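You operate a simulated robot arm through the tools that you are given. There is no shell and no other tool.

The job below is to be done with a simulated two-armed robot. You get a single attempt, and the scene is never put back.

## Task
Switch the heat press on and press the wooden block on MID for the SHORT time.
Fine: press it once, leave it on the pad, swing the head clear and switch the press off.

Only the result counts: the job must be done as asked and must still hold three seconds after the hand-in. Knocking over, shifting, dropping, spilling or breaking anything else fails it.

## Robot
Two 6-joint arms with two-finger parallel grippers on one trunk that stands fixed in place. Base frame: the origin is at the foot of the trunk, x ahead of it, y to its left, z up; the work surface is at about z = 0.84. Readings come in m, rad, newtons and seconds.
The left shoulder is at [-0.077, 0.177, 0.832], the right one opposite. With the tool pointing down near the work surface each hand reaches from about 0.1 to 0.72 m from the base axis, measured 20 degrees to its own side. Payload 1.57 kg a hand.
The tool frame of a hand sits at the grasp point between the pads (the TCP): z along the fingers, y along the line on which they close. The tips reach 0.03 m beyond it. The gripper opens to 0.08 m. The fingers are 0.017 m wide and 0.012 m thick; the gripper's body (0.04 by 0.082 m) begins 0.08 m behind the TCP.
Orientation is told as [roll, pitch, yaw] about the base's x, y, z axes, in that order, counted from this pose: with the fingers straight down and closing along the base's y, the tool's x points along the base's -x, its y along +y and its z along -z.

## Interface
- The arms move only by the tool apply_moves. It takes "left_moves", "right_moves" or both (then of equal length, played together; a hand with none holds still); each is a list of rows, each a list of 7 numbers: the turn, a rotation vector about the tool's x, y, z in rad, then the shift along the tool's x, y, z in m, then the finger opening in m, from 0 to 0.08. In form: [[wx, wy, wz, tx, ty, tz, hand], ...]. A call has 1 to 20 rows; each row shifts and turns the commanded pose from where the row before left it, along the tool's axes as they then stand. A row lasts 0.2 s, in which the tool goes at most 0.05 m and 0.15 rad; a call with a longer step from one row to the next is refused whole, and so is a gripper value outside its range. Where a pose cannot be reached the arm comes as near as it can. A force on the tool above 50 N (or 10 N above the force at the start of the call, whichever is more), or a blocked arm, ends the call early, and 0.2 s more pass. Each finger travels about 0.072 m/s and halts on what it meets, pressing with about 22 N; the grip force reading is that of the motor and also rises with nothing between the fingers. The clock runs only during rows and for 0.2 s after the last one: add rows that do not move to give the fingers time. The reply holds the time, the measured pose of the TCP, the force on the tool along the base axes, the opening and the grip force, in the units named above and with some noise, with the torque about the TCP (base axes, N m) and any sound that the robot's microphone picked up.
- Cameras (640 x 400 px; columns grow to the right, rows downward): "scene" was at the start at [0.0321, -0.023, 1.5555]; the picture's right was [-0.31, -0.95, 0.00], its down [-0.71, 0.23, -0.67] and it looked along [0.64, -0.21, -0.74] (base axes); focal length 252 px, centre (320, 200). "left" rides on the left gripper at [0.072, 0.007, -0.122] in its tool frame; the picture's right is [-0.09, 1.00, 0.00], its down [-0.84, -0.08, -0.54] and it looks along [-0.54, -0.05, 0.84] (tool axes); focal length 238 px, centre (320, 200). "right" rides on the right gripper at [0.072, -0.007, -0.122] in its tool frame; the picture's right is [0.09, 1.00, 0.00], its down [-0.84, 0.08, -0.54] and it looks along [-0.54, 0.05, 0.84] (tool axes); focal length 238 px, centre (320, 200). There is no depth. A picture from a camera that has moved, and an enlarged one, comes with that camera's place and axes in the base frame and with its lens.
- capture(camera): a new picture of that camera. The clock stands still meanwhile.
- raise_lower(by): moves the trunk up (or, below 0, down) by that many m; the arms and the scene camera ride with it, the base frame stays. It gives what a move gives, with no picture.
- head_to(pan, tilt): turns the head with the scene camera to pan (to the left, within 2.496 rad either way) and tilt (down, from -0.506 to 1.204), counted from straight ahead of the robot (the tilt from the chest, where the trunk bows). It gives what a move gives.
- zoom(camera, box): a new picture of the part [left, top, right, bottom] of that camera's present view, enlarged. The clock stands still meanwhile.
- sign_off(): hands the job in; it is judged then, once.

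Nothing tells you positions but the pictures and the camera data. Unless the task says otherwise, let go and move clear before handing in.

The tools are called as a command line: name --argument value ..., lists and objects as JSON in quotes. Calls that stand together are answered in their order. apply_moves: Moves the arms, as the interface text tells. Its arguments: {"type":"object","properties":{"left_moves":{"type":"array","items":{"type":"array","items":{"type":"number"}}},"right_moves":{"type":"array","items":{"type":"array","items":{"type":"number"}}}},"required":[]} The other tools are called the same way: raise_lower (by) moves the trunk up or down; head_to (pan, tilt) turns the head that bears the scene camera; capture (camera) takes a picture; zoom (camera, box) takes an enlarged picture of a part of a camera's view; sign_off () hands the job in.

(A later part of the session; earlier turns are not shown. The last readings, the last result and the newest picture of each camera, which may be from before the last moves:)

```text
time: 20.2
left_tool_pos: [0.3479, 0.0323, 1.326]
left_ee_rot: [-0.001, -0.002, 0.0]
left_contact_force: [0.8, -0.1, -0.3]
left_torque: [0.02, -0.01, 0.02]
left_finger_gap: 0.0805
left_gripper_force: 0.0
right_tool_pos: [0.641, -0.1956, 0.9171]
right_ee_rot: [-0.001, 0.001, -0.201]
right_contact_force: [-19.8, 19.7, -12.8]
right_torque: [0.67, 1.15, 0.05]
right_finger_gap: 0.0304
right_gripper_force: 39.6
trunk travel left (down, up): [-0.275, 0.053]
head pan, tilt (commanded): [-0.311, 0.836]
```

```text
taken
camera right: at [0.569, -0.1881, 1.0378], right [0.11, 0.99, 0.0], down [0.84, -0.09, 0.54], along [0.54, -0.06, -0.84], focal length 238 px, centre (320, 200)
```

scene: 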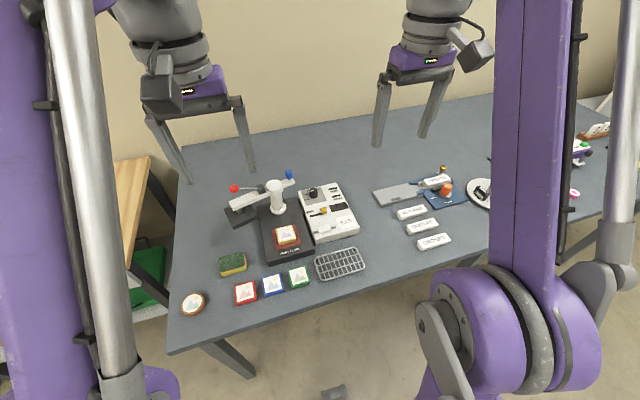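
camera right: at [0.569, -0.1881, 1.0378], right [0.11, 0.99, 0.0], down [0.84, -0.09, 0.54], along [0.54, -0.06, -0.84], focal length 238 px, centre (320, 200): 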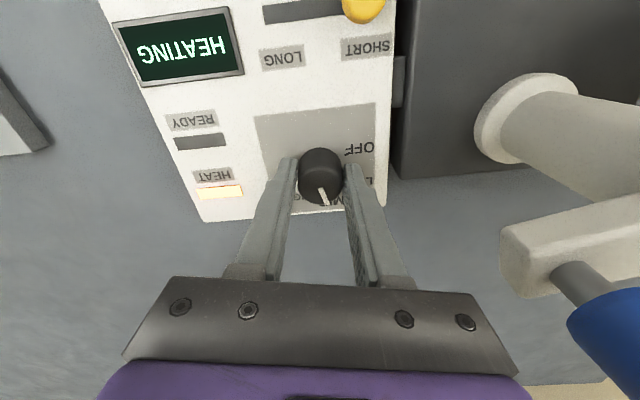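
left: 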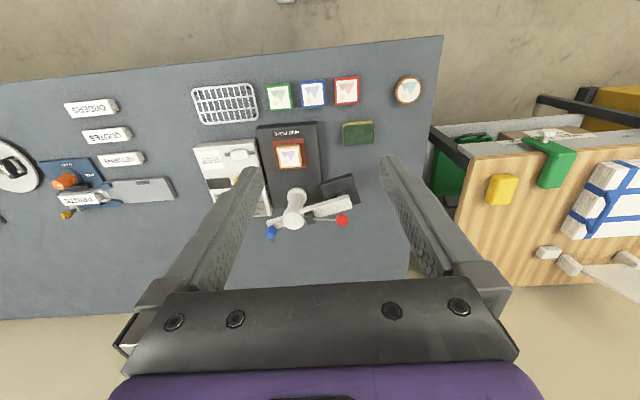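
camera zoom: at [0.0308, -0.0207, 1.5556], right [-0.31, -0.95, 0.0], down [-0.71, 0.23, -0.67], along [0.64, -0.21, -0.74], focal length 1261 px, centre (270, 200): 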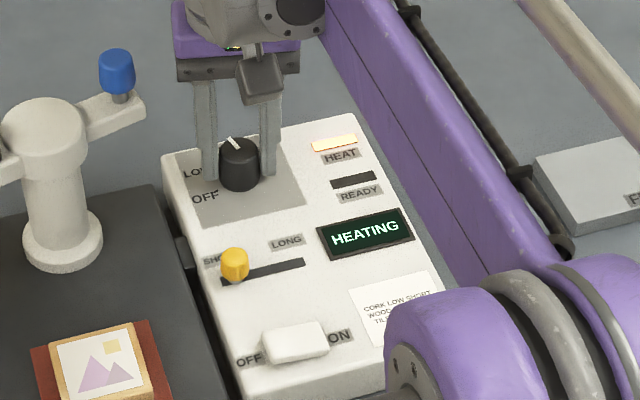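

The display says "HEATING" and the HEAT lamp is lit. I'll release the dial, rise, and compare its pointer with the MID tick.

apply_moves --right_moves '[[0, 0, 0, 0, 0, 0, 0.03], [0, 0, 0, 0, 0, 0, 0.06], [0, 0, 0, 0, 0, 0, 0.06], [0, 0, 0, 0, 0, -0.03, 0.06], [0, 0, 0, 0, 0, -0.04, 0.06], [0, 0, 0, 0, 0, -0.04, 0.06], [0, 0, 0, 0, 0, 0, 0.06]]'

zoom --camera "right" --box '[270, 120, 370, 220]'

zoom --camera "scene" --box '[300, 170, 350, 210]'

```text
time: 21.8
left_tool_pos: [0.3488, 0.0309, 1.3257]
left_ee_rot: [-0.002, 0.001, 0.0]
left_contact_force: [-0.7, -0.2, 0.7]
left_torque: [-0.03, -0.01, 0.06]
left_finger_gap: 0.0801
left_gripper_force: 0.1
right_tool_pos: [0.644, -0.198, 1.0256]
right_ee_rot: [0.0, -0.001, -0.2]
right_contact_force: [0.5, -0.4, -0.2]
right_torque: [0.0, 0.02, 0.02]
right_finger_gap: 0.0599
right_gripper_force: 0.1
trunk travel left (down, up): [-0.275, 0.053]
head pan, tilt (commanded): [-0.311, 0.836]
```

```text
4.00 times, centred on (320, 170) of right
camera zoom: at [0.5704, -0.191, 1.1464], right [0.11, 0.99, 0.0], down [0.84, -0.09, 0.54], along [0.54, -0.06, -0.84], focal length 953 px, centre (320, 320)
```

zoom: 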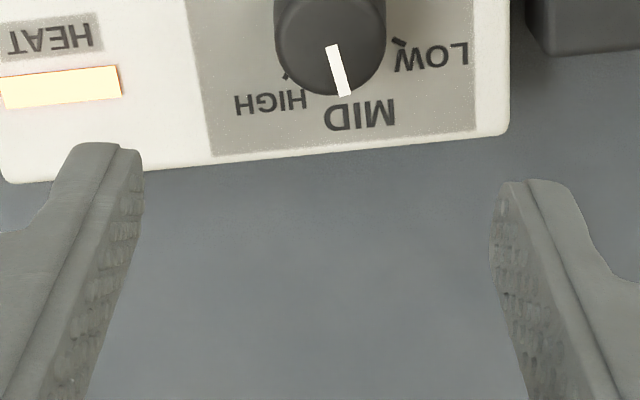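

```text
10.00 times, centred on (325, 190) of scene
camera zoom: at [0.032, -0.023, 1.5555], right [-0.31, -0.95, 0.0], down [-0.71, 0.23, -0.67], along [0.64, -0.21, -0.74], focal length 2522 px, centre (270, 300)
```

zoom: 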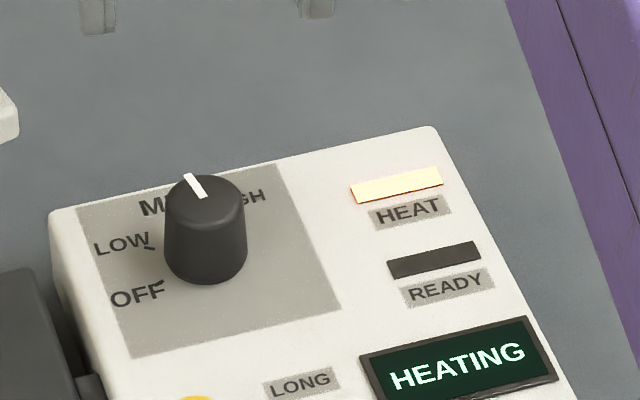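

The dial is on MID (81° measured against the MID tick at 80.5°) and the press is heating. Next I'll park the right hand off to the side and bring the closed left hand above the far side of the swing arm, ready to swing the head in.

apply_moves --right_moves '[[0, 0, -0.1, 0, 0, 0, 0.06], [0, 0, -0.1, 0, 0, 0, 0.06], [0, 0, 0, 0.038, -0.016, -0.01, 0.06], [0, 0, 0, 0.038, -0.016, -0.01, 0.06], [0, 0, 0, 0.038, -0.016, -0.01, 0.03], [0, 0, 0, 0.038, -0.016, -0.01, 0.0], [0, 0, 0, 0.038, -0.016, -0.01, 0.0], [0, 0, 0, 0, 0, 0, 0.0], [0, 0, 0, 0, 0, 0, 0.0]]' --left_moves '[[0, 0, 0, -0.037, 0, 0.028, 0.06], [0, 0, 0, -0.037, 0, 0.028, 0.04], [0, 0, 0, -0.037, 0, 0.028, 0.02], [0, 0, 0, -0.037, 0, 0.028, 0], [0, 0, 0, -0.037, 0, 0.028, 0], [0, 0, 0, -0.037, 0, 0.028, 0], [0, 0, 0, -0.037, 0, 0.028, 0], [0, 0, 0, -0.037, 0, 0.028, 0], [0, 0, 0, 0, 0, 0, 0]]'

capture --camera "scene"

capture --camera "left"

capture --camera "right"

```text
time: 23.8
left_tool_pos: [0.6036, 0.0376, 1.0852]
left_ee_rot: [0.001, -0.001, 0.0]
left_contact_force: [-0.2, 0.2, -0.2]
left_torque: [0.0, 0.01, -0.01]
left_finger_gap: 0.0001
left_gripper_force: 21.3
left hand out of reach, approached as far as the arm can: row 5, 6, 7, 8
right_tool_pos: [0.4508, -0.2757, 1.075]
right_ee_rot: [0.0, -0.002, 0.0]
right_contact_force: [0.5, 0.2, 0.1]
right_torque: [-0.01, 0.0, -0.01]
right_finger_gap: 0.0
right_gripper_force: 21.1
trunk travel left (down, up): [-0.275, 0.053]
head pan, tilt (commanded): [-0.311, 0.836]
```

```text
taken
camera scene: at [0.031, -0.0232, 1.5555], right [-0.31, -0.95, 0.0], down [-0.71, 0.23, -0.67], along [0.64, -0.21, -0.74], focal length 252 px, centre (320, 200)
```

scene: 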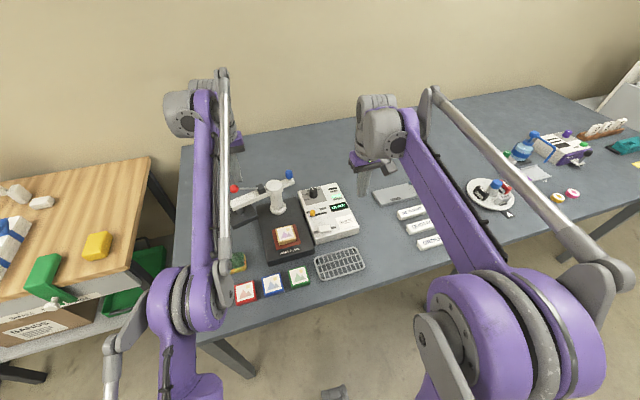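

```text
taken
camera left: at [0.5304, 0.0432, 1.2094], right [0.09, 1.0, 0.0], down [0.84, -0.08, 0.54], along [0.54, -0.05, -0.84], focal length 238 px, centre (320, 200)
```

left: 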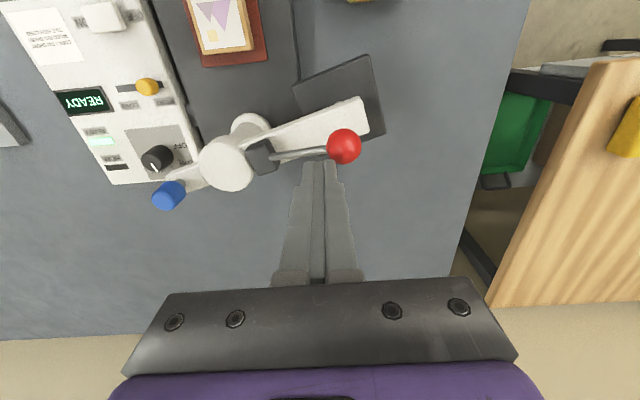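

```text
taken
camera right: at [0.3784, -0.2851, 1.197], right [-0.09, 1.0, 0.0], down [0.84, 0.08, 0.54], along [0.54, 0.05, -0.84], focal length 238 px, centre (320, 200)
```

right: 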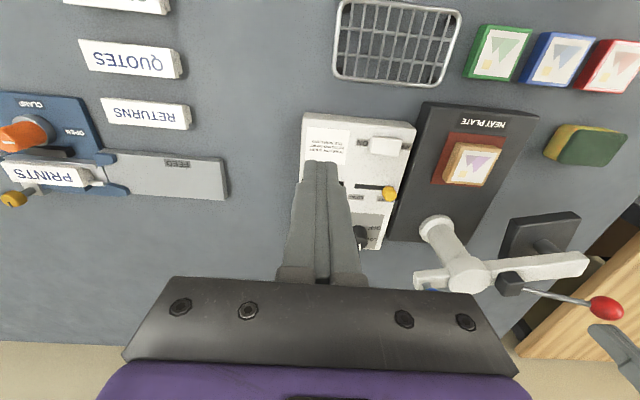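

The display already shows READY. The left hand stopped short of its target, near the ball and at the limit of its reach, so I'll raise the trunk for more reach. Then I'll come in from the left side behind the arm.

raise_lower --by 0.05

apply_moves --left_moves '[[0, 0, 0, 0, 0.03, 0, 0], [0, 0, 0, 0, 0.03, 0, 0], [0, 0, 0, 0, 0.03, 0, 0], [0, 0, 0, 0, 0, 0, 0]]'

```text
time: 24.7
left_tool_pos: [0.6011, 0.0371, 1.1355]
left_ee_rot: [0.0, -0.001, 0.001]
left_contact_force: [-0.5, -0.2, 0.9]
left_torque: [0.0, -0.02, 0.04]
left_finger_gap: 0.0001
left_gripper_force: 20.9
right_tool_pos: [0.4513, -0.2777, 1.1239]
right_ee_rot: [-0.001, -0.001, 0.001]
right_contact_force: [0.4, -0.1, 0.8]
right_torque: [-0.01, 0.01, -0.01]
right_finger_gap: 0.0001
right_gripper_force: 21.7
trunk travel left (down, up): [-0.325, 0.003]
head pan, tilt (commanded): [-0.311, 0.836]
```

```text
time: 25.7
left_tool_pos: [0.6018, 0.1282, 1.1375]
left_ee_rot: [0.002, 0.0, 0.001]
left_contact_force: [1.0, -0.1, -0.6]
left_torque: [0.02, -0.01, 0.0]
left_finger_gap: 0.0002
left_gripper_force: 21.4
right_tool_pos: [0.4525, -0.2784, 1.1251]
right_ee_rot: [0.001, 0.001, 0.0]
right_contact_force: [0.0, -1.5, 0.6]
right_torque: [-0.01, -0.01, -0.02]
right_finger_gap: 0.0
right_gripper_force: 21.4
trunk travel left (down, up): [-0.325, 0.003]
head pan, tilt (commanded): [-0.311, 0.836]
```

The left hand is at (0.602, 0.128, 1.137), left of the head. I'll descend to arm height a little further out, so the tips pass above the plate and behind the arm.

apply_moves --left_moves '[[0, 0, 0, -0.0108, 0, 0.037, 0], [0, 0, 0, -0.0108, 0, 0.037, 0], [0, 0, 0, -0.0108, 0, 0.037, 0], [0, 0, 0, -0.0108, 0, 0.034, 0], [0, 0, 0, 0, 0, 0, 0]]'

capture --camera "left"

zoom --camera "scene" --box '[180, 140, 320, 240]'

capture --camera "right"

```text
time: 26.9
left_tool_pos: [0.6438, 0.128, 0.9912]
left_ee_rot: [0.0, 0.0, 0.001]
left_contact_force: [0.4, 0.4, -1.1]
left_torque: [0.01, 0.02, 0.02]
left_finger_gap: 0.0
left_gripper_force: 21.4
right_tool_pos: [0.4529, -0.2772, 1.1245]
right_ee_rot: [0.0, 0.002, 0.0]
right_contact_force: [0.6, 0.1, 0.5]
right_torque: [-0.03, -0.02, -0.01]
right_finger_gap: 0.0001
right_gripper_force: 21.3
trunk travel left (down, up): [-0.325, 0.003]
head pan, tilt (commanded): [-0.311, 0.836]
```

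```text
taken
camera left: at [0.5711, 0.1343, 1.1145], right [0.09, 1.0, 0.0], down [0.84, -0.08, 0.54], along [0.54, -0.05, -0.84], focal length 238 px, centre (320, 200)
```

left: 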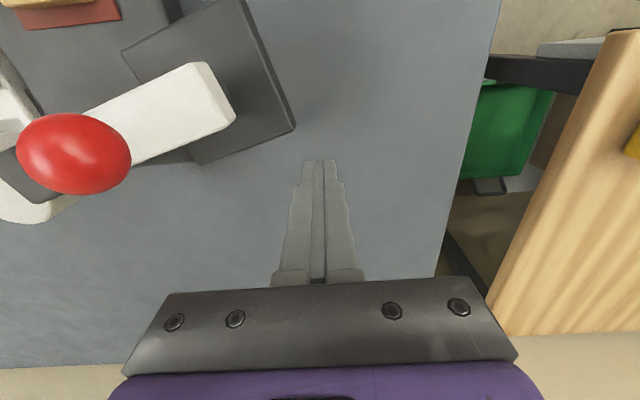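

```text
4.00 times, centred on (250, 190) of scene
camera zoom: at [0.0293, -0.0231, 1.6085], right [-0.31, -0.95, 0.0], down [-0.71, 0.23, -0.67], along [0.64, -0.21, -0.74], focal length 1009 px, centre (600, 240)
```

zoom: 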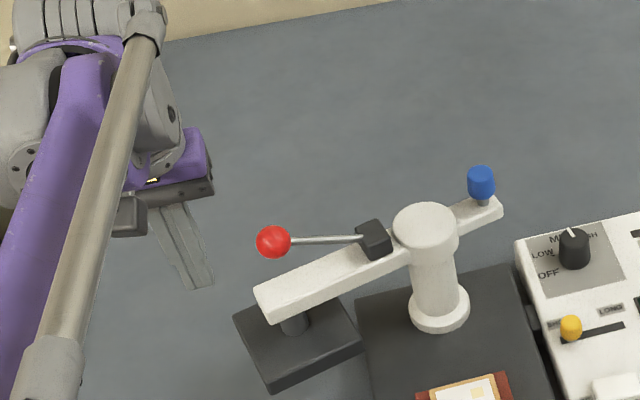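

```text
taken
camera right: at [0.3791, -0.2853, 1.2466], right [-0.09, 1.0, 0.0], down [0.84, 0.08, 0.54], along [0.54, 0.05, -0.84], focal length 238 px, centre (320, 200)
```

right: 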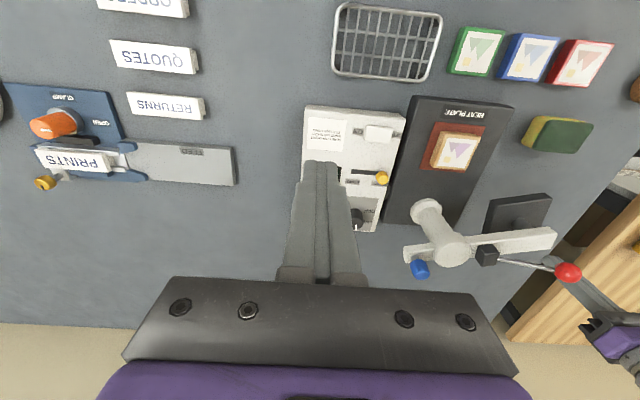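

The ball is at about (0.592, 0.056, 1.043), the arm runs at z≈0.968–0.985, and the column is near (0.622, -0.06). I'll slide the fingers along behind the arm to about y=0.028.

apply_moves --left_moves '[[0, 0, 0, 0, -0.025, 0, 0], [0, 0, 0, 0, -0.025, 0, 0], [0, 0, 0, 0, -0.025, 0, 0], [0, 0, 0, 0, -0.025, 0, 0], [0, 0, 0, 0, 0, 0, 0]]'

capture --camera "left"

zoom --camera "scene" --box '[200, 140, 340, 240]'

```text
time: 28.1
left_tool_pos: [0.646, 0.0287, 0.9903]
left_ee_rot: [0.0, 0.0, 0.0]
left_contact_force: [0.2, -0.2, -0.3]
left_torque: [-0.03, 0.0, -0.01]
left_finger_gap: 0.0002
left_gripper_force: 21.8
right_tool_pos: [0.452, -0.2774, 1.1248]
right_ee_rot: [0.0, 0.0, 0.0]
right_contact_force: [0.2, -0.7, -0.1]
right_torque: [-0.03, 0.01, -0.01]
right_finger_gap: 0.0
right_gripper_force: 21.4
trunk travel left (down, up): [-0.325, 0.003]
head pan, tilt (commanded): [-0.311, 0.836]
```

```text
taken
camera left: at [0.5727, 0.035, 1.1152], right [0.09, 1.0, 0.0], down [0.84, -0.08, 0.54], along [0.54, -0.05, -0.84], focal length 238 px, centre (320, 200)
```

left: 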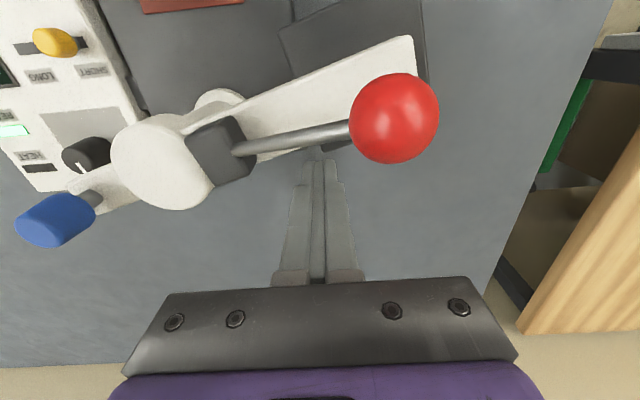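

```text
4.00 times, centred on (270, 190) of scene
camera zoom: at [0.0298, -0.0225, 1.6085], right [-0.31, -0.95, 0.0], down [-0.71, 0.23, -0.67], along [0.64, -0.21, -0.74], focal length 1009 px, centre (520, 240)
```

zoom: 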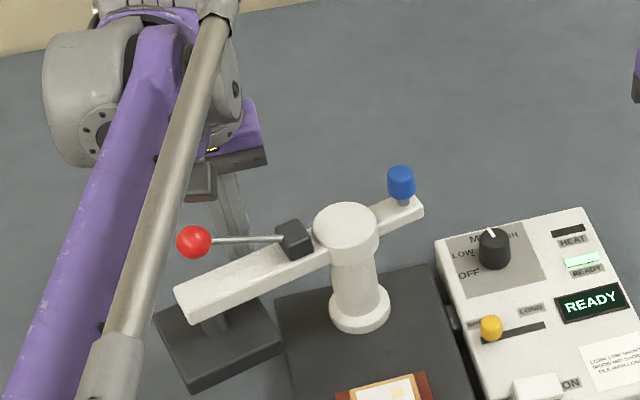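

The fingers stand behind the arm between the clamp and the ball, and READY is lit. I'll push gently toward me to test whether the head swings.

apply_moves --left_moves '[[0, 0, 0, 0.012, -0.003, 0, 0], [0, 0, 0, 0.01, -0.002, 0, 0], [0, 0, 0, 0.007, 0, 0, 0], [0, 0, 0, 0.006, 0, 0, 0]]'

zoom --camera "scene" --box '[200, 140, 340, 240]'

capture --camera "left"

```text
time: 29.1
left_tool_pos: [0.6094, 0.0234, 0.9894]
left_ee_rot: [0.002, -0.001, 0.0]
left_contact_force: [0.6, -0.8, -0.5]
left_torque: [-0.03, -0.02, 0.01]
left_finger_gap: 0.0002
left_gripper_force: 21.1
right_tool_pos: [0.452, -0.2773, 1.1245]
right_ee_rot: [-0.001, 0.0, -0.001]
right_contact_force: [0.3, -0.2, 0.1]
right_torque: [0.0, 0.0, 0.0]
right_finger_gap: 0.0
right_gripper_force: 21.3
trunk travel left (down, up): [-0.325, 0.003]
head pan, tilt (commanded): [-0.311, 0.836]
```

```text
4.00 times, centred on (270, 190) of scene
camera zoom: at [0.0297, -0.0229, 1.6084], right [-0.31, -0.95, 0.0], down [-0.71, 0.23, -0.67], along [0.64, -0.21, -0.74], focal length 1009 px, centre (520, 240)
```

zoom: 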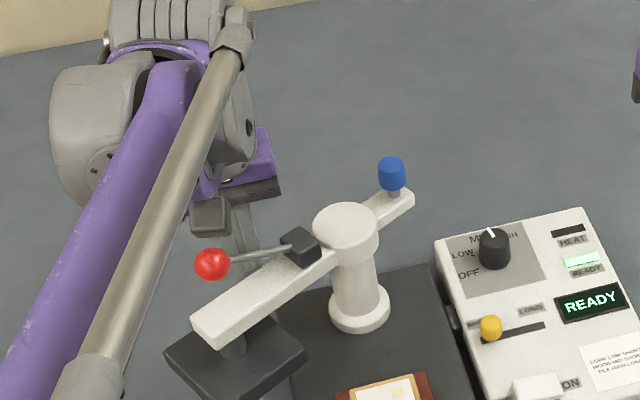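

```text
taken
camera left: at [0.5378, 0.0296, 1.1138], right [0.09, 1.0, 0.0], down [0.84, -0.08, 0.54], along [0.54, -0.05, -0.84], focal length 238 px, centre (320, 200)
```

left: 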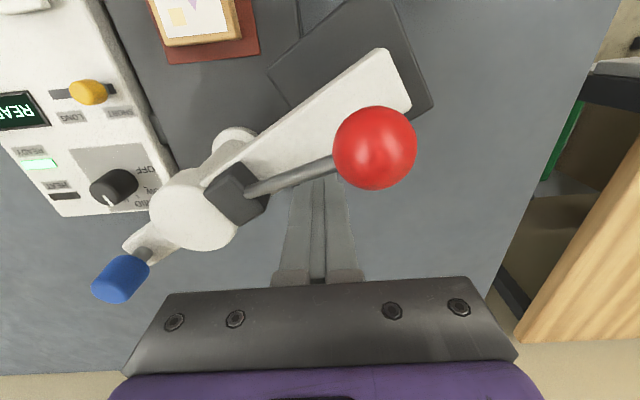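

The head swings freely with almost no force. I'll continue along the arc and check partway.

apply_moves --left_moves '[[0, 0, 0, 0.009, -0.002, 0, 0], [0, 0, 0, 0.009, -0.003, 0, 0], [0, 0, 0, 0.0095, -0.005, 0, 0], [0, 0, 0, 0.0095, -0.005, 0, 0], [0, 0, 0, 0.008, -0.008, 0, 0], [0, 0, 0, 0.008, -0.008, 0, 0]]'

zoom --camera "scene" --box '[200, 140, 340, 240]'

capture --camera "left"

capture --camera "right"

```text
time: 30.5
left_tool_pos: [0.5581, -0.0079, 0.9895]
left_ee_rot: [-0.002, -0.001, 0.0]
left_contact_force: [-0.4, -0.1, 0.0]
left_torque: [0.01, 0.03, 0.02]
left_finger_gap: 0.0
left_gripper_force: 20.7
right_tool_pos: [0.4521, -0.2781, 1.1249]
right_ee_rot: [0.001, 0.0, 0.0]
right_contact_force: [-0.3, 0.5, -0.8]
right_torque: [-0.01, -0.03, 0.01]
right_finger_gap: 0.0003
right_gripper_force: 21.4
trunk travel left (down, up): [-0.325, 0.003]
head pan, tilt (commanded): [-0.311, 0.836]
```

```text
4.00 times, centred on (270, 190) of scene
camera zoom: at [0.0295, -0.0232, 1.6084], right [-0.31, -0.95, 0.0], down [-0.71, 0.23, -0.67], along [0.64, -0.21, -0.74], focal length 1009 px, centre (520, 240)
```

zoom: 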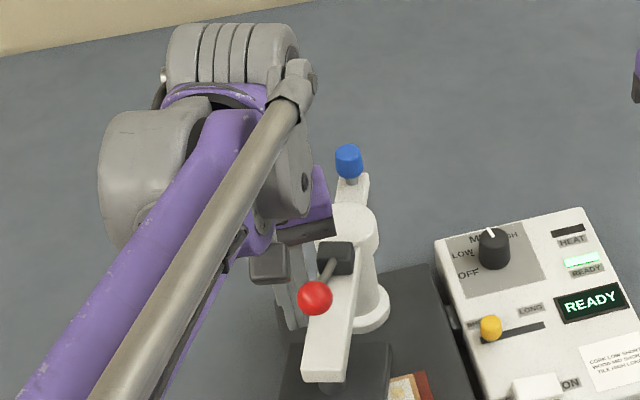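

```text
taken
camera left: at [0.4848, -0.0019, 1.1138], right [0.09, 1.0, 0.0], down [0.84, -0.08, 0.54], along [0.54, -0.05, -0.84], focal length 238 px, centre (320, 200)
```

left: 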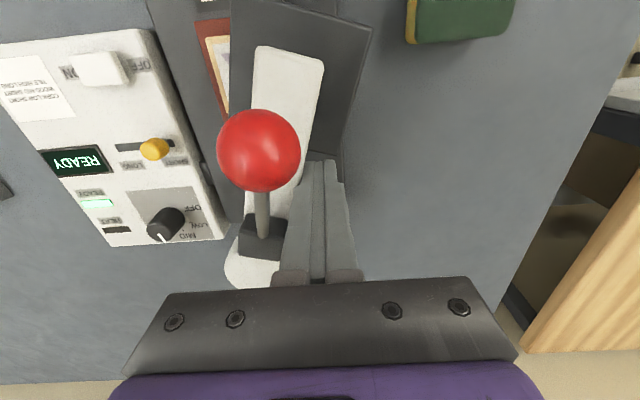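

```text
taken
camera right: at [0.3793, -0.2854, 1.2465], right [-0.09, 1.0, 0.0], down [0.84, 0.08, 0.54], along [0.54, 0.05, -0.84], focal length 238 px, centre (320, 200)
```

right: 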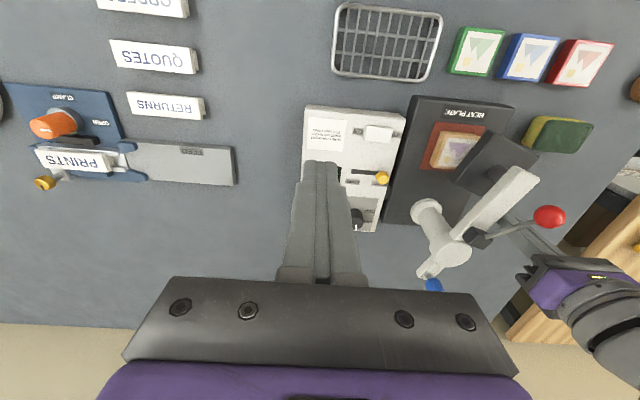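

The head now covers half the pad, about 20° from aligned. I'll swing it the rest of the way.

apply_moves --left_moves '[[0, 0, 0, 0.005, -0.006, 0, 0], [0, 0, 0, 0.005, -0.006, 0, 0], [0, 0, 0, 0.003, -0.007, 0, 0], [0, 0, 0, 0.002, -0.006, 0, 0]]'

zoom --camera "scene" --box '[220, 150, 340, 250]'

capture --camera "left"

zoom --camera "right" --box '[370, 80, 580, 300]'

```text
time: 31.5
left_tool_pos: [0.5416, -0.0339, 0.9904]
left_ee_rot: [-0.002, -0.001, 0.0]
left_contact_force: [-0.4, -0.4, -0.3]
left_torque: [0.02, 0.0, -0.02]
left_finger_gap: 0.0
left_gripper_force: 21.0
right_tool_pos: [0.4534, -0.2776, 1.1248]
right_ee_rot: [0.0, 0.0, 0.001]
right_contact_force: [0.8, -0.4, 0.4]
right_torque: [-0.04, 0.0, 0.0]
right_finger_gap: 0.0
right_gripper_force: 21.5
trunk travel left (down, up): [-0.325, 0.003]
head pan, tilt (commanded): [-0.311, 0.836]
```

```text
4.00 times, centred on (280, 200) of scene
camera zoom: at [0.0298, -0.0231, 1.6084], right [-0.31, -0.95, 0.0], down [-0.71, 0.23, -0.67], along [0.64, -0.21, -0.74], focal length 1009 px, centre (480, 200)
```

zoom: 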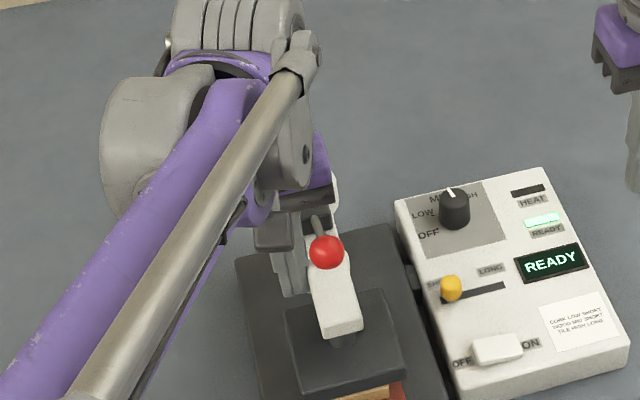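

```text
taken
camera left: at [0.4694, -0.0272, 1.1141], right [0.09, 1.0, 0.0], down [0.84, -0.08, 0.54], along [0.54, -0.05, -0.84], focal length 238 px, centre (320, 200)
```

left: 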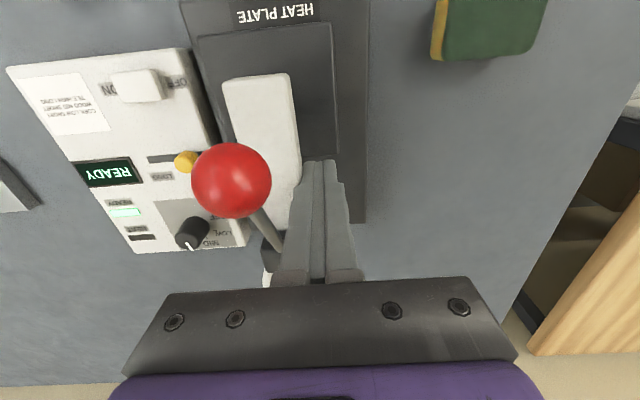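

```text
1.82 times, centred on (475, 190) of right
camera zoom: at [0.3795, -0.2854, 1.2464], right [-0.09, 1.0, 0.0], down [0.84, 0.08, 0.54], along [0.54, 0.05, -0.84], focal length 433 px, centre (38, 218)
```

zoom: 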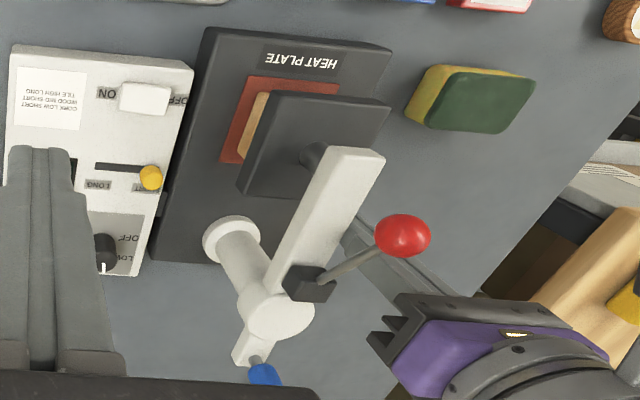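

The head is over the pad: plate centre about (0.499, -0.06) against the block at (0.497, -0.06). The ball is now near (0.502, -0.058, 1.045). I'll back the left hand off the arm, rise, open the fingers and go above the ball.

apply_moves --left_moves '[[0, 0, 0, 0, 0.015, 0, 0], [0, 0, 0, 0, 0.015, 0, 0], [0, 0, 0, 0, 0, -0.045, 0], [0, 0, 0, 0, 0, -0.045, 0.02], [0, 0, 0, 0, 0, -0.04, 0.04], [0, 0, 0, 0.02, -0.027, 0, 0.06], [0, 0, 0, 0.02, -0.027, 0, 0.06], [0, 0, 0, 0, 0, 0, 0.06]]'

capture --camera "left"

zoom --camera "scene" --box '[220, 150, 340, 250]'

zoom --camera "right" --box '[370, 80, 580, 300]'

```text
time: 33.3
left_tool_pos: [0.5012, -0.0553, 1.1187]
left_ee_rot: [0.001, -0.002, 0.0]
left_contact_force: [0.4, -0.4, 0.4]
left_torque: [-0.01, 0.01, 0.0]
left_finger_gap: 0.0602
left_gripper_force: 0.1
right_tool_pos: [0.4529, -0.277, 1.1239]
right_ee_rot: [0.0, 0.0, 0.0]
right_contact_force: [0.7, 0.3, 0.3]
right_torque: [0.01, -0.01, 0.03]
right_finger_gap: 0.0002
right_gripper_force: 20.9
trunk travel left (down, up): [-0.325, 0.003]
head pan, tilt (commanded): [-0.311, 0.836]
```

```text
taken
camera left: at [0.4287, -0.049, 1.2428], right [0.09, 1.0, 0.0], down [0.84, -0.08, 0.54], along [0.54, -0.05, -0.84], focal length 238 px, centre (320, 200)
```

left: 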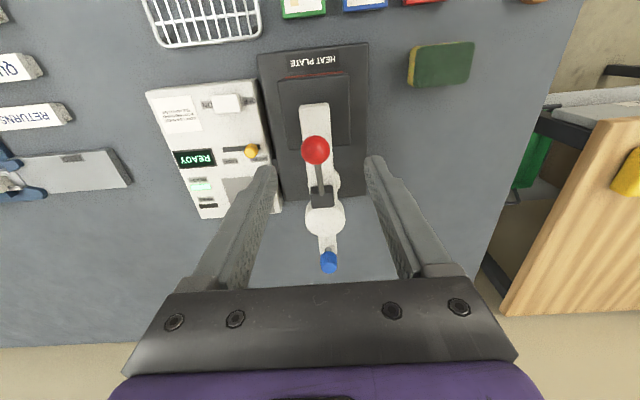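

```text
4.00 times, centred on (280, 200) of scene
camera zoom: at [0.0303, -0.0227, 1.6085], right [-0.31, -0.95, 0.0], down [-0.71, 0.23, -0.67], along [0.64, -0.21, -0.74], focal length 1009 px, centre (480, 200)
```

zoom: 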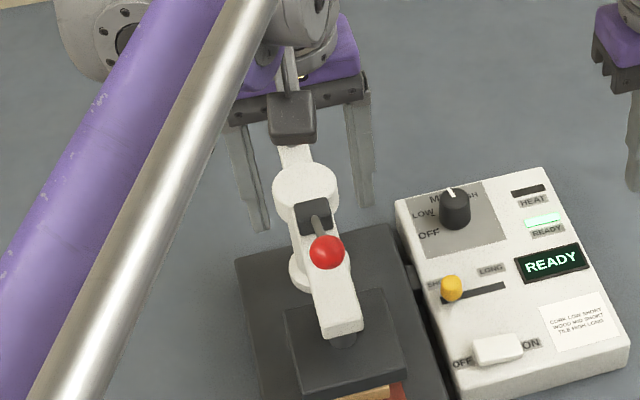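

```text
1.82 times, centred on (475, 190) of right
camera zoom: at [0.38, -0.285, 1.2464], right [-0.09, 1.0, 0.0], down [0.84, 0.08, 0.54], along [0.54, 0.05, -0.84], focal length 433 px, centre (38, 218)
```

zoom: 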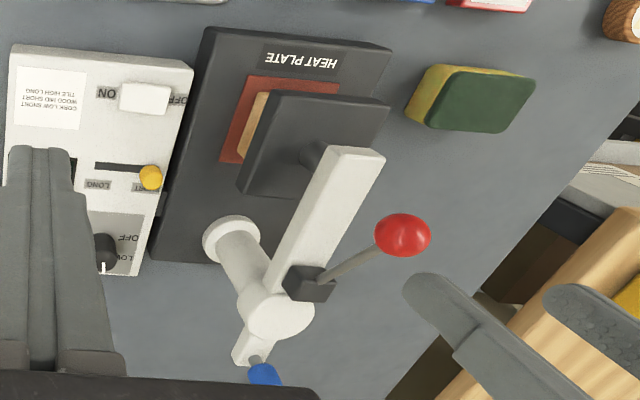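

The head and base look well aligned, and the ball is at about (0.503, -0.059, 1.045). I'll lower the open fingers around the ball and grip it without pushing yet.

apply_moves --left_moves '[[0, 0, 0, -0.0015, -0.0035, 0.02, 0.06], [0, 0, 0, 0, 0, 0.02, 0.06], [0, 0, 0, 0, 0, 0.0135, 0.06], [0, 0, 0, 0, 0, 0, 0.06]]'

capture --camera "left"

zoom --camera "scene" --box '[240, 160, 320, 240]'

zoom --camera "right" --box '[370, 80, 580, 300]'

```text
time: 34.3
left_tool_pos: [0.5028, -0.0594, 1.0669]
left_ee_rot: [-0.001, 0.0, 0.001]
left_contact_force: [1.5, -0.3, 0.2]
left_torque: [0.02, 0.01, -0.03]
left_finger_gap: 0.06
left_gripper_force: 0.0
right_tool_pos: [0.4522, -0.2785, 1.1248]
right_ee_rot: [0.001, -0.001, 0.0]
right_contact_force: [0.3, 0.2, 0.6]
right_torque: [0.02, -0.01, 0.02]
right_finger_gap: 0.0
right_gripper_force: 20.9
trunk travel left (down, up): [-0.325, 0.003]
head pan, tilt (commanded): [-0.311, 0.836]
```

```text
taken
camera left: at [0.4305, -0.0534, 1.1912], right [0.09, 1.0, 0.0], down [0.84, -0.08, 0.54], along [0.54, -0.05, -0.84], focal length 238 px, centre (320, 200)
```

left: 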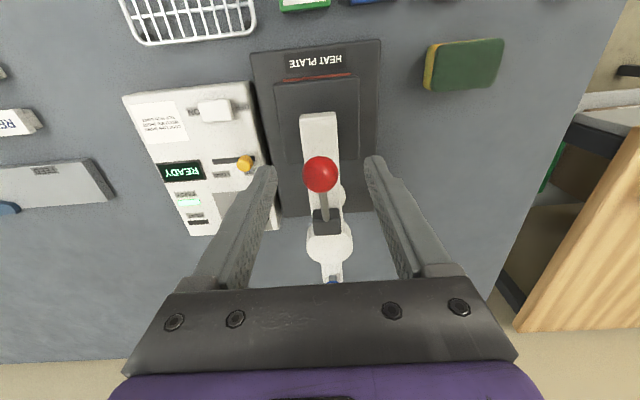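

```text
5.00 times, centred on (280, 200) of scene
camera zoom: at [0.0298, -0.023, 1.6085], right [-0.31, -0.95, 0.0], down [-0.71, 0.23, -0.67], along [0.64, -0.21, -0.74], focal length 1261 px, centre (520, 200)
```

zoom: 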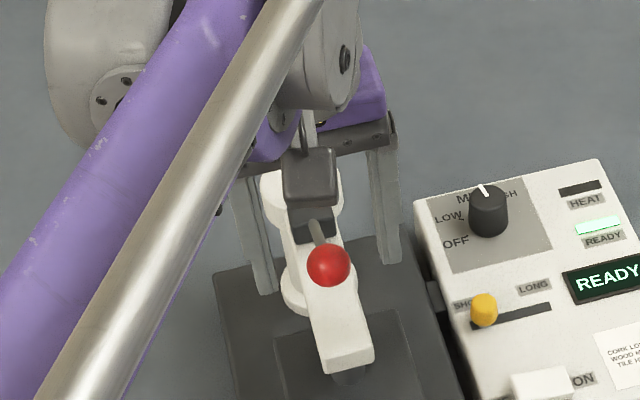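

```text
1.82 times, centred on (475, 190) of right
camera zoom: at [0.3796, -0.2852, 1.2465], right [-0.09, 1.0, 0.0], down [0.84, 0.08, 0.54], along [0.54, 0.05, -0.84], focal length 433 px, centre (38, 218)
```

zoom: 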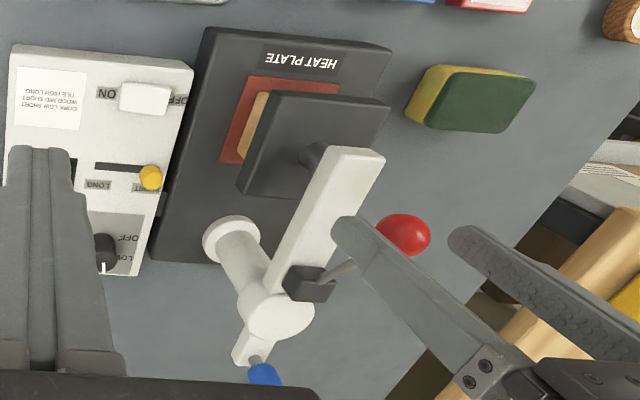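

The ball sits centred between the fingers. I'll close on it.

apply_moves --left_moves '[[0, 0, 0, 0, 0, 0, 0.04], [0, 0, 0, 0, 0, 0, 0.015], [0, 0, 0, 0, 0, 0, 0.015], [0, 0, 0, 0, 0, 0, 0.015]]'

capture --camera "left"

zoom --camera "right" --box '[370, 80, 580, 300]'

```text
time: 35.3
left_tool_pos: [0.5032, -0.0595, 1.0679]
left_ee_rot: [0.001, 0.001, 0.0]
left_contact_force: [-0.5, 0.7, 0.3]
left_torque: [0.0, 0.02, -0.02]
left_finger_gap: 0.0244
left_gripper_force: 36.3
right_tool_pos: [0.4541, -0.2776, 1.1254]
right_ee_rot: [-0.001, 0.0, -0.001]
right_contact_force: [-0.4, -0.7, -0.8]
right_torque: [0.0, 0.0, -0.01]
right_finger_gap: 0.0
right_gripper_force: 21.5
trunk travel left (down, up): [-0.325, 0.003]
head pan, tilt (commanded): [-0.311, 0.836]
```

```text
taken
camera left: at [0.4305, -0.0535, 1.1912], right [0.09, 1.0, 0.0], down [0.84, -0.08, 0.54], along [0.54, -0.05, -0.84], focal length 238 px, centre (320, 200)
```

left: 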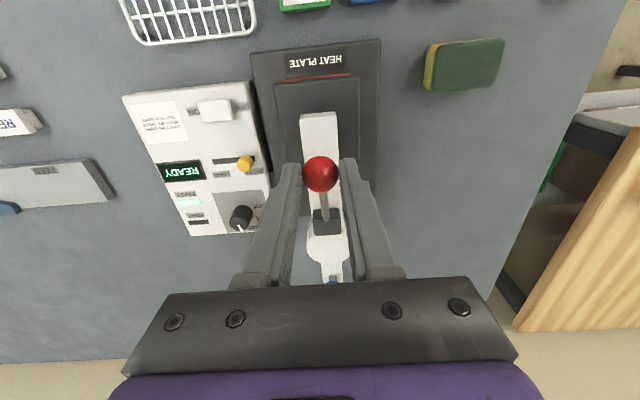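

```text
1.82 times, centred on (475, 190) of right
camera zoom: at [0.3797, -0.2853, 1.2464], right [-0.09, 1.0, 0.0], down [0.84, 0.08, 0.54], along [0.54, 0.05, -0.84], focal length 433 px, centre (38, 218)
```

zoom: 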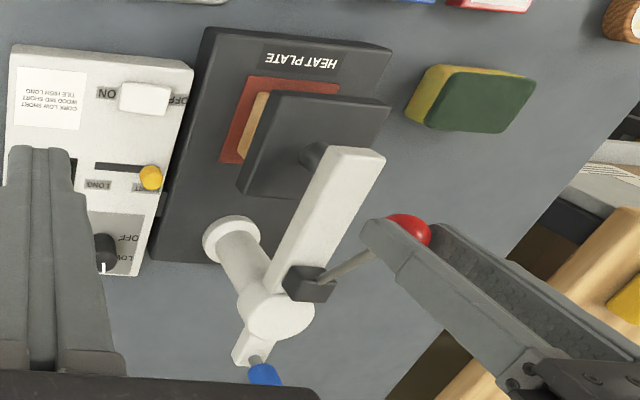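

The ball is gripped with an opening of 0.024 m. I'll start pulling the lever down along its arc, just the first part, to feel its resistance.

apply_moves --left_moves '[[0, 0, 0, 0.0047, 0, 0.0081, 0.015], [0, 0, 0, 0.0038, 0, 0.0086, 0.015]]'

zoom --camera "right" --box '[370, 80, 580, 300]'

zoom --camera "scene" --box '[240, 160, 360, 250]'

```text
time: 35.9
left_tool_pos: [0.4962, -0.0599, 1.0499]
left_ee_rot: [0.001, -0.001, 0.0]
left_contact_force: [7.8, 1.0, 12.9]
left_torque: [0.03, -1.14, 0.02]
left_finger_gap: 0.0248
left_gripper_force: 36.4
right_tool_pos: [0.4515, -0.2767, 1.1252]
right_ee_rot: [0.001, 0.0, 0.0]
right_contact_force: [0.0, -0.5, -0.2]
right_torque: [-0.01, -0.03, 0.0]
right_finger_gap: 0.0001
right_gripper_force: 21.2
trunk travel left (down, up): [-0.325, 0.003]
head pan, tilt (commanded): [-0.311, 0.836]
```

```text
1.82 times, centred on (475, 190) of right
camera zoom: at [0.3795, -0.285, 1.2467], right [-0.09, 1.0, 0.0], down [0.84, 0.08, 0.54], along [0.54, 0.05, -0.84], focal length 433 px, centre (38, 218)
```

zoom: 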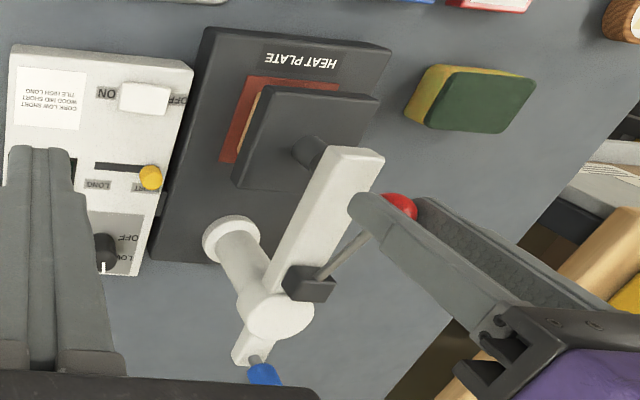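

```text
4.44 times, centred on (300, 205) of scene
camera zoom: at [0.0296, -0.0227, 1.6085], right [-0.31, -0.95, 0.0], down [-0.71, 0.23, -0.67], along [0.64, -0.21, -0.74], focal length 1121 px, centre (409, 178)
```

zoom: 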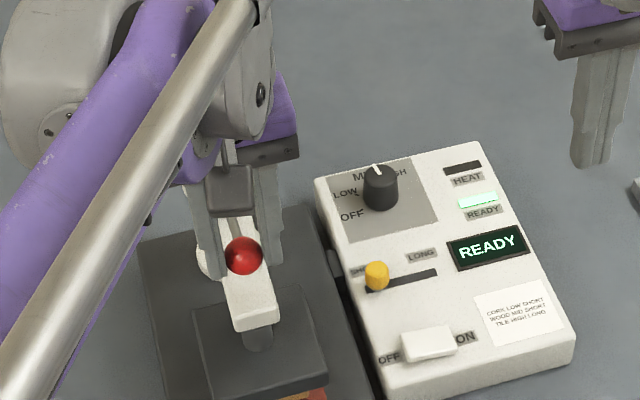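

The plate comes down smoothly against a spring, with 13 N at the ball. I'll pull the lever the rest of the way to press the block.

apply_moves --left_moves '[[0, 0, 0, 0.0029, 0, 0.009, 0.015], [0, 0, 0, 0.002, 0, 0.0092, 0.015], [0, 0, 0, 0.001, 0, 0.0094, 0.015]]'

zoom --camera "scene" --box '[240, 160, 360, 250]'

zoom --camera "right" --box '[370, 80, 580, 300]'

```text
time: 36.7
left_tool_pos: [0.4883, -0.0598, 1.0246]
left_ee_rot: [-0.001, -0.002, 0.001]
left_contact_force: [9.0, 2.4, 29.4]
left_torque: [0.06, -0.42, 0.02]
left_finger_gap: 0.0248
left_gripper_force: 36.3
right_tool_pos: [0.4514, -0.277, 1.1256]
right_ee_rot: [0.001, -0.002, 0.0]
right_contact_force: [-0.3, -0.8, 0.6]
right_torque: [-0.02, 0.01, 0.0]
right_finger_gap: 0.0001
right_gripper_force: 21.2
trunk travel left (down, up): [-0.325, 0.003]
head pan, tilt (commanded): [-0.311, 0.836]
```

```text
4.44 times, centred on (300, 205) of scene
camera zoom: at [0.0289, -0.0225, 1.6087], right [-0.31, -0.95, 0.0], down [-0.71, 0.23, -0.67], along [0.64, -0.21, -0.74], focal length 1121 px, centre (409, 178)
```

zoom: 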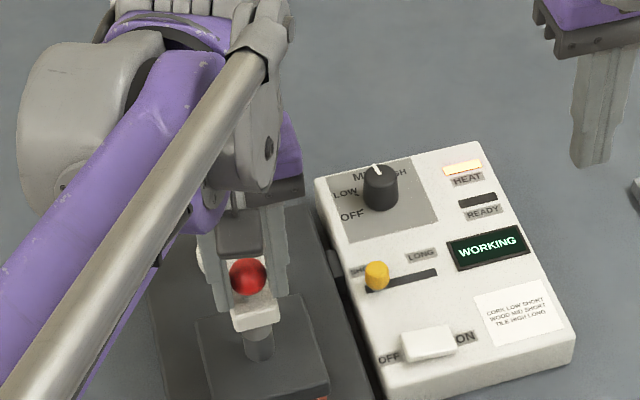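

```text
1.82 times, centred on (475, 190) of right
camera zoom: at [0.379, -0.2848, 1.2473], right [-0.09, 1.0, 0.0], down [0.84, 0.08, 0.54], along [0.54, 0.05, -0.84], focal length 433 px, centre (38, 218)
```

zoom: 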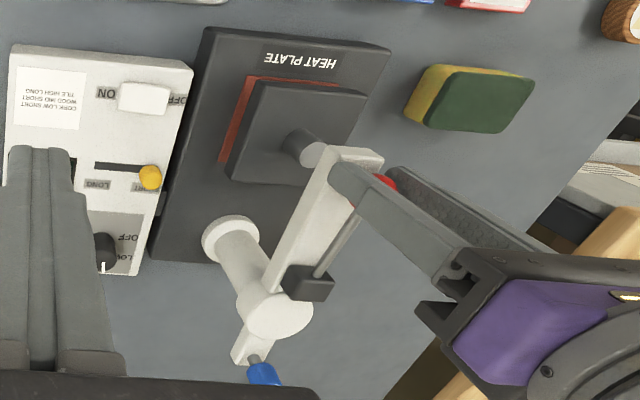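

The display shows "WORKING", so the press has begun. I'll hold with slightly more pressure and check the display often.

apply_moves --left_moves '[[0, 0, 0, 0, 0, 0.0008, 0.015], [0, 0, 0, 0, 0, 0, 0.015], [0, 0, 0, 0, 0, 0, 0.015]]'

zoom --camera "scene" --box '[300, 180, 360, 230]'

```text
time: 37.5
left_tool_pos: [0.4885, -0.0589, 1.0223]
left_ee_rot: [-0.001, -0.002, -0.001]
left_contact_force: [5.2, 3.4, 30.5]
left_torque: [0.1, -0.25, 0.02]
left_finger_gap: 0.0247
left_gripper_force: 36.3
right_tool_pos: [0.4512, -0.2769, 1.127]
right_ee_rot: [0.0, -0.002, -0.001]
right_contact_force: [-0.3, 0.5, 0.3]
right_torque: [0.0, 0.0, 0.02]
right_finger_gap: 0.0002
right_gripper_force: 21.4
trunk travel left (down, up): [-0.325, 0.003]
head pan, tilt (commanded): [-0.311, 0.836]
```

```text
8.00 times, centred on (330, 205) of scene
camera zoom: at [0.0281, -0.0222, 1.6085], right [-0.31, -0.95, 0.0], down [-0.71, 0.23, -0.67], along [0.64, -0.21, -0.74], focal length 2017 px, centre (240, 160)
```

zoom: 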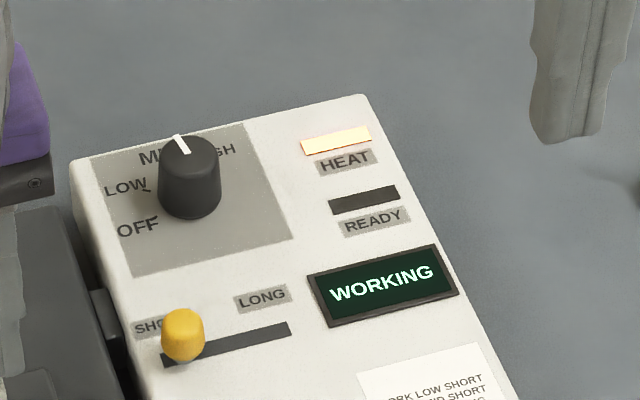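

It still reads "WORKING" and the pressure is steady at about 30 N. I'll keep holding in short spells.

apply_moves --left_moves '[[0, 0, 0, 0, 0, 0, 0.015], [0, 0, 0, 0, 0, 0, 0.015], [0, 0, 0, 0, 0, 0, 0.015]]'

zoom --camera "scene" --box '[300, 180, 360, 230]'

```text
time: 38.3
left_tool_pos: [0.4878, -0.06, 1.0236]
left_ee_rot: [-0.002, -0.002, 0.001]
left_contact_force: [2.4, 3.8, 26.8]
left_torque: [0.05, -0.09, 0.0]
left_finger_gap: 0.0246
left_gripper_force: 36.1
right_tool_pos: [0.4513, -0.2762, 1.1252]
right_ee_rot: [0.0, -0.001, -0.001]
right_contact_force: [0.8, -0.7, 0.4]
right_torque: [0.01, -0.02, -0.01]
right_finger_gap: 0.0
right_gripper_force: 21.2
trunk travel left (down, up): [-0.325, 0.003]
head pan, tilt (commanded): [-0.311, 0.836]
```

```text
8.00 times, centred on (330, 205) of scene
camera zoom: at [0.0281, -0.0222, 1.6085], right [-0.31, -0.95, 0.0], down [-0.71, 0.23, -0.67], along [0.64, -0.21, -0.74], focal length 2017 px, centre (240, 160)
```

zoom: 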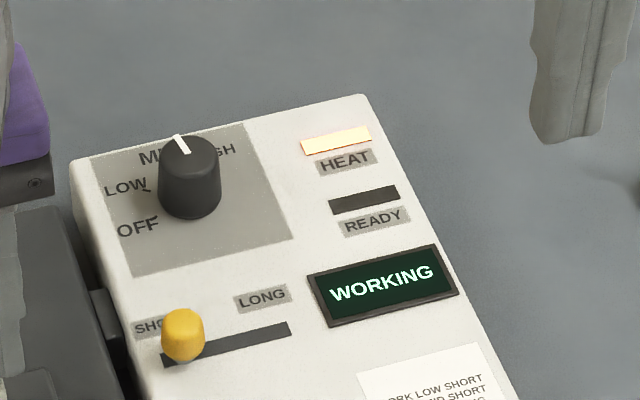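

Still "WORKING". The force has eased slightly to 27 N, so I'll add a touch more push and keep holding.

apply_moves --left_moves '[[0, 0, 0, 0, 0, 0.0006, 0.015], [0, 0, 0, 0, 0, 0, 0.015], [0, 0, 0, 0, 0, 0, 0.015]]'

zoom --camera "scene" --box '[300, 180, 360, 230]'

```text
time: 39.1
left_tool_pos: [0.4887, -0.0598, 1.0226]
left_ee_rot: [0.0, -0.004, 0.0]
left_contact_force: [4.4, 4.4, 31.1]
left_torque: [0.12, -0.35, 0.01]
left_finger_gap: 0.0245
left_gripper_force: 36.9
right_tool_pos: [0.4501, -0.2771, 1.1251]
right_ee_rot: [0.0, -0.001, 0.0]
right_contact_force: [-0.3, -0.6, 0.1]
right_torque: [0.01, 0.03, 0.04]
right_finger_gap: 0.0001
right_gripper_force: 21.0
trunk travel left (down, up): [-0.325, 0.003]
head pan, tilt (commanded): [-0.311, 0.836]
```

```text
8.00 times, centred on (330, 205) of scene
camera zoom: at [0.0279, -0.022, 1.6086], right [-0.31, -0.95, 0.0], down [-0.71, 0.23, -0.67], along [0.64, -0.21, -0.74], focal length 2017 px, centre (240, 160)
```

zoom: 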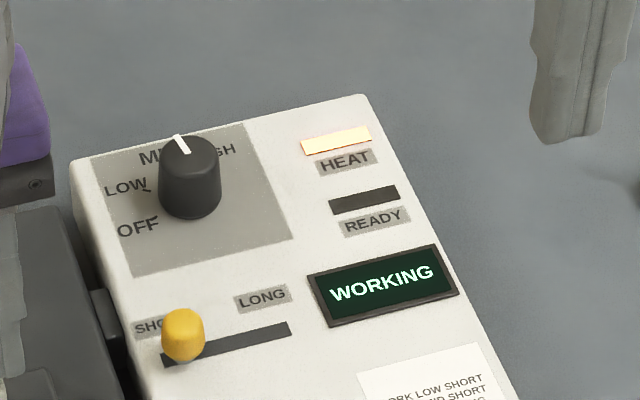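

Still "WORKING" with 31 N held. I'll go on holding.

apply_moves --left_moves '[[0, 0, 0, 0, 0, 0, 0.015], [0, 0, 0, 0, 0, 0, 0.015], [0, 0, 0, 0, 0, 0, 0.015]]'

zoom --camera "scene" --box '[300, 180, 360, 230]'

```text
time: 39.9
left_tool_pos: [0.488, -0.0608, 1.0215]
left_ee_rot: [-0.001, 0.0, 0.0]
left_contact_force: [5.0, 4.4, 29.7]
left_torque: [0.1, -0.28, 0.05]
left_finger_gap: 0.0245
left_gripper_force: 35.9
right_tool_pos: [0.4514, -0.2775, 1.1259]
right_ee_rot: [-0.002, -0.001, 0.001]
right_contact_force: [0.0, 0.1, 0.3]
right_torque: [-0.01, 0.0, -0.06]
right_finger_gap: 0.0
right_gripper_force: 21.3
trunk travel left (down, up): [-0.325, 0.003]
head pan, tilt (commanded): [-0.311, 0.836]
```

```text
8.00 times, centred on (330, 205) of scene
camera zoom: at [0.0281, -0.022, 1.6085], right [-0.31, -0.95, 0.0], down [-0.71, 0.23, -0.67], along [0.64, -0.21, -0.74], focal length 2017 px, centre (240, 160)
```

zoom: 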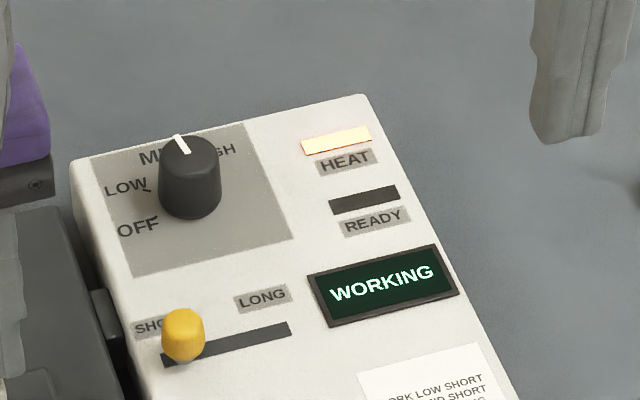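

Still "WORKING" after about three and a half seconds, with the force steady. I'll keep holding.

apply_moves --left_moves '[[0, 0, 0, 0, 0, 0, 0.015], [0, 0, 0, 0, 0, 0, 0.015], [0, 0, 0, 0, 0, 0, 0.015]]'

zoom --camera "scene" --box '[300, 180, 360, 230]'

```text
time: 40.7
left_tool_pos: [0.4872, -0.06, 1.0219]
left_ee_rot: [0.0, -0.002, 0.0]
left_contact_force: [2.9, 5.0, 26.1]
left_torque: [0.1, -0.19, 0.03]
left_finger_gap: 0.0245
left_gripper_force: 35.9
right_tool_pos: [0.4511, -0.2772, 1.1251]
right_ee_rot: [0.0, -0.002, 0.001]
right_contact_force: [0.2, -0.3, -0.5]
right_torque: [0.01, 0.02, 0.04]
right_finger_gap: 0.0
right_gripper_force: 21.2
trunk travel left (down, up): [-0.325, 0.003]
head pan, tilt (commanded): [-0.311, 0.836]
```

```text
8.00 times, centred on (330, 205) of scene
camera zoom: at [0.0282, -0.022, 1.6085], right [-0.31, -0.95, 0.0], down [-0.71, 0.23, -0.67], along [0.64, -0.21, -0.74], focal length 2017 px, centre (240, 160)
```

zoom: 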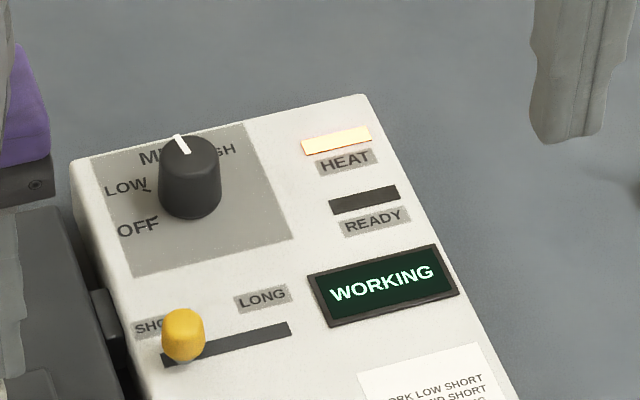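

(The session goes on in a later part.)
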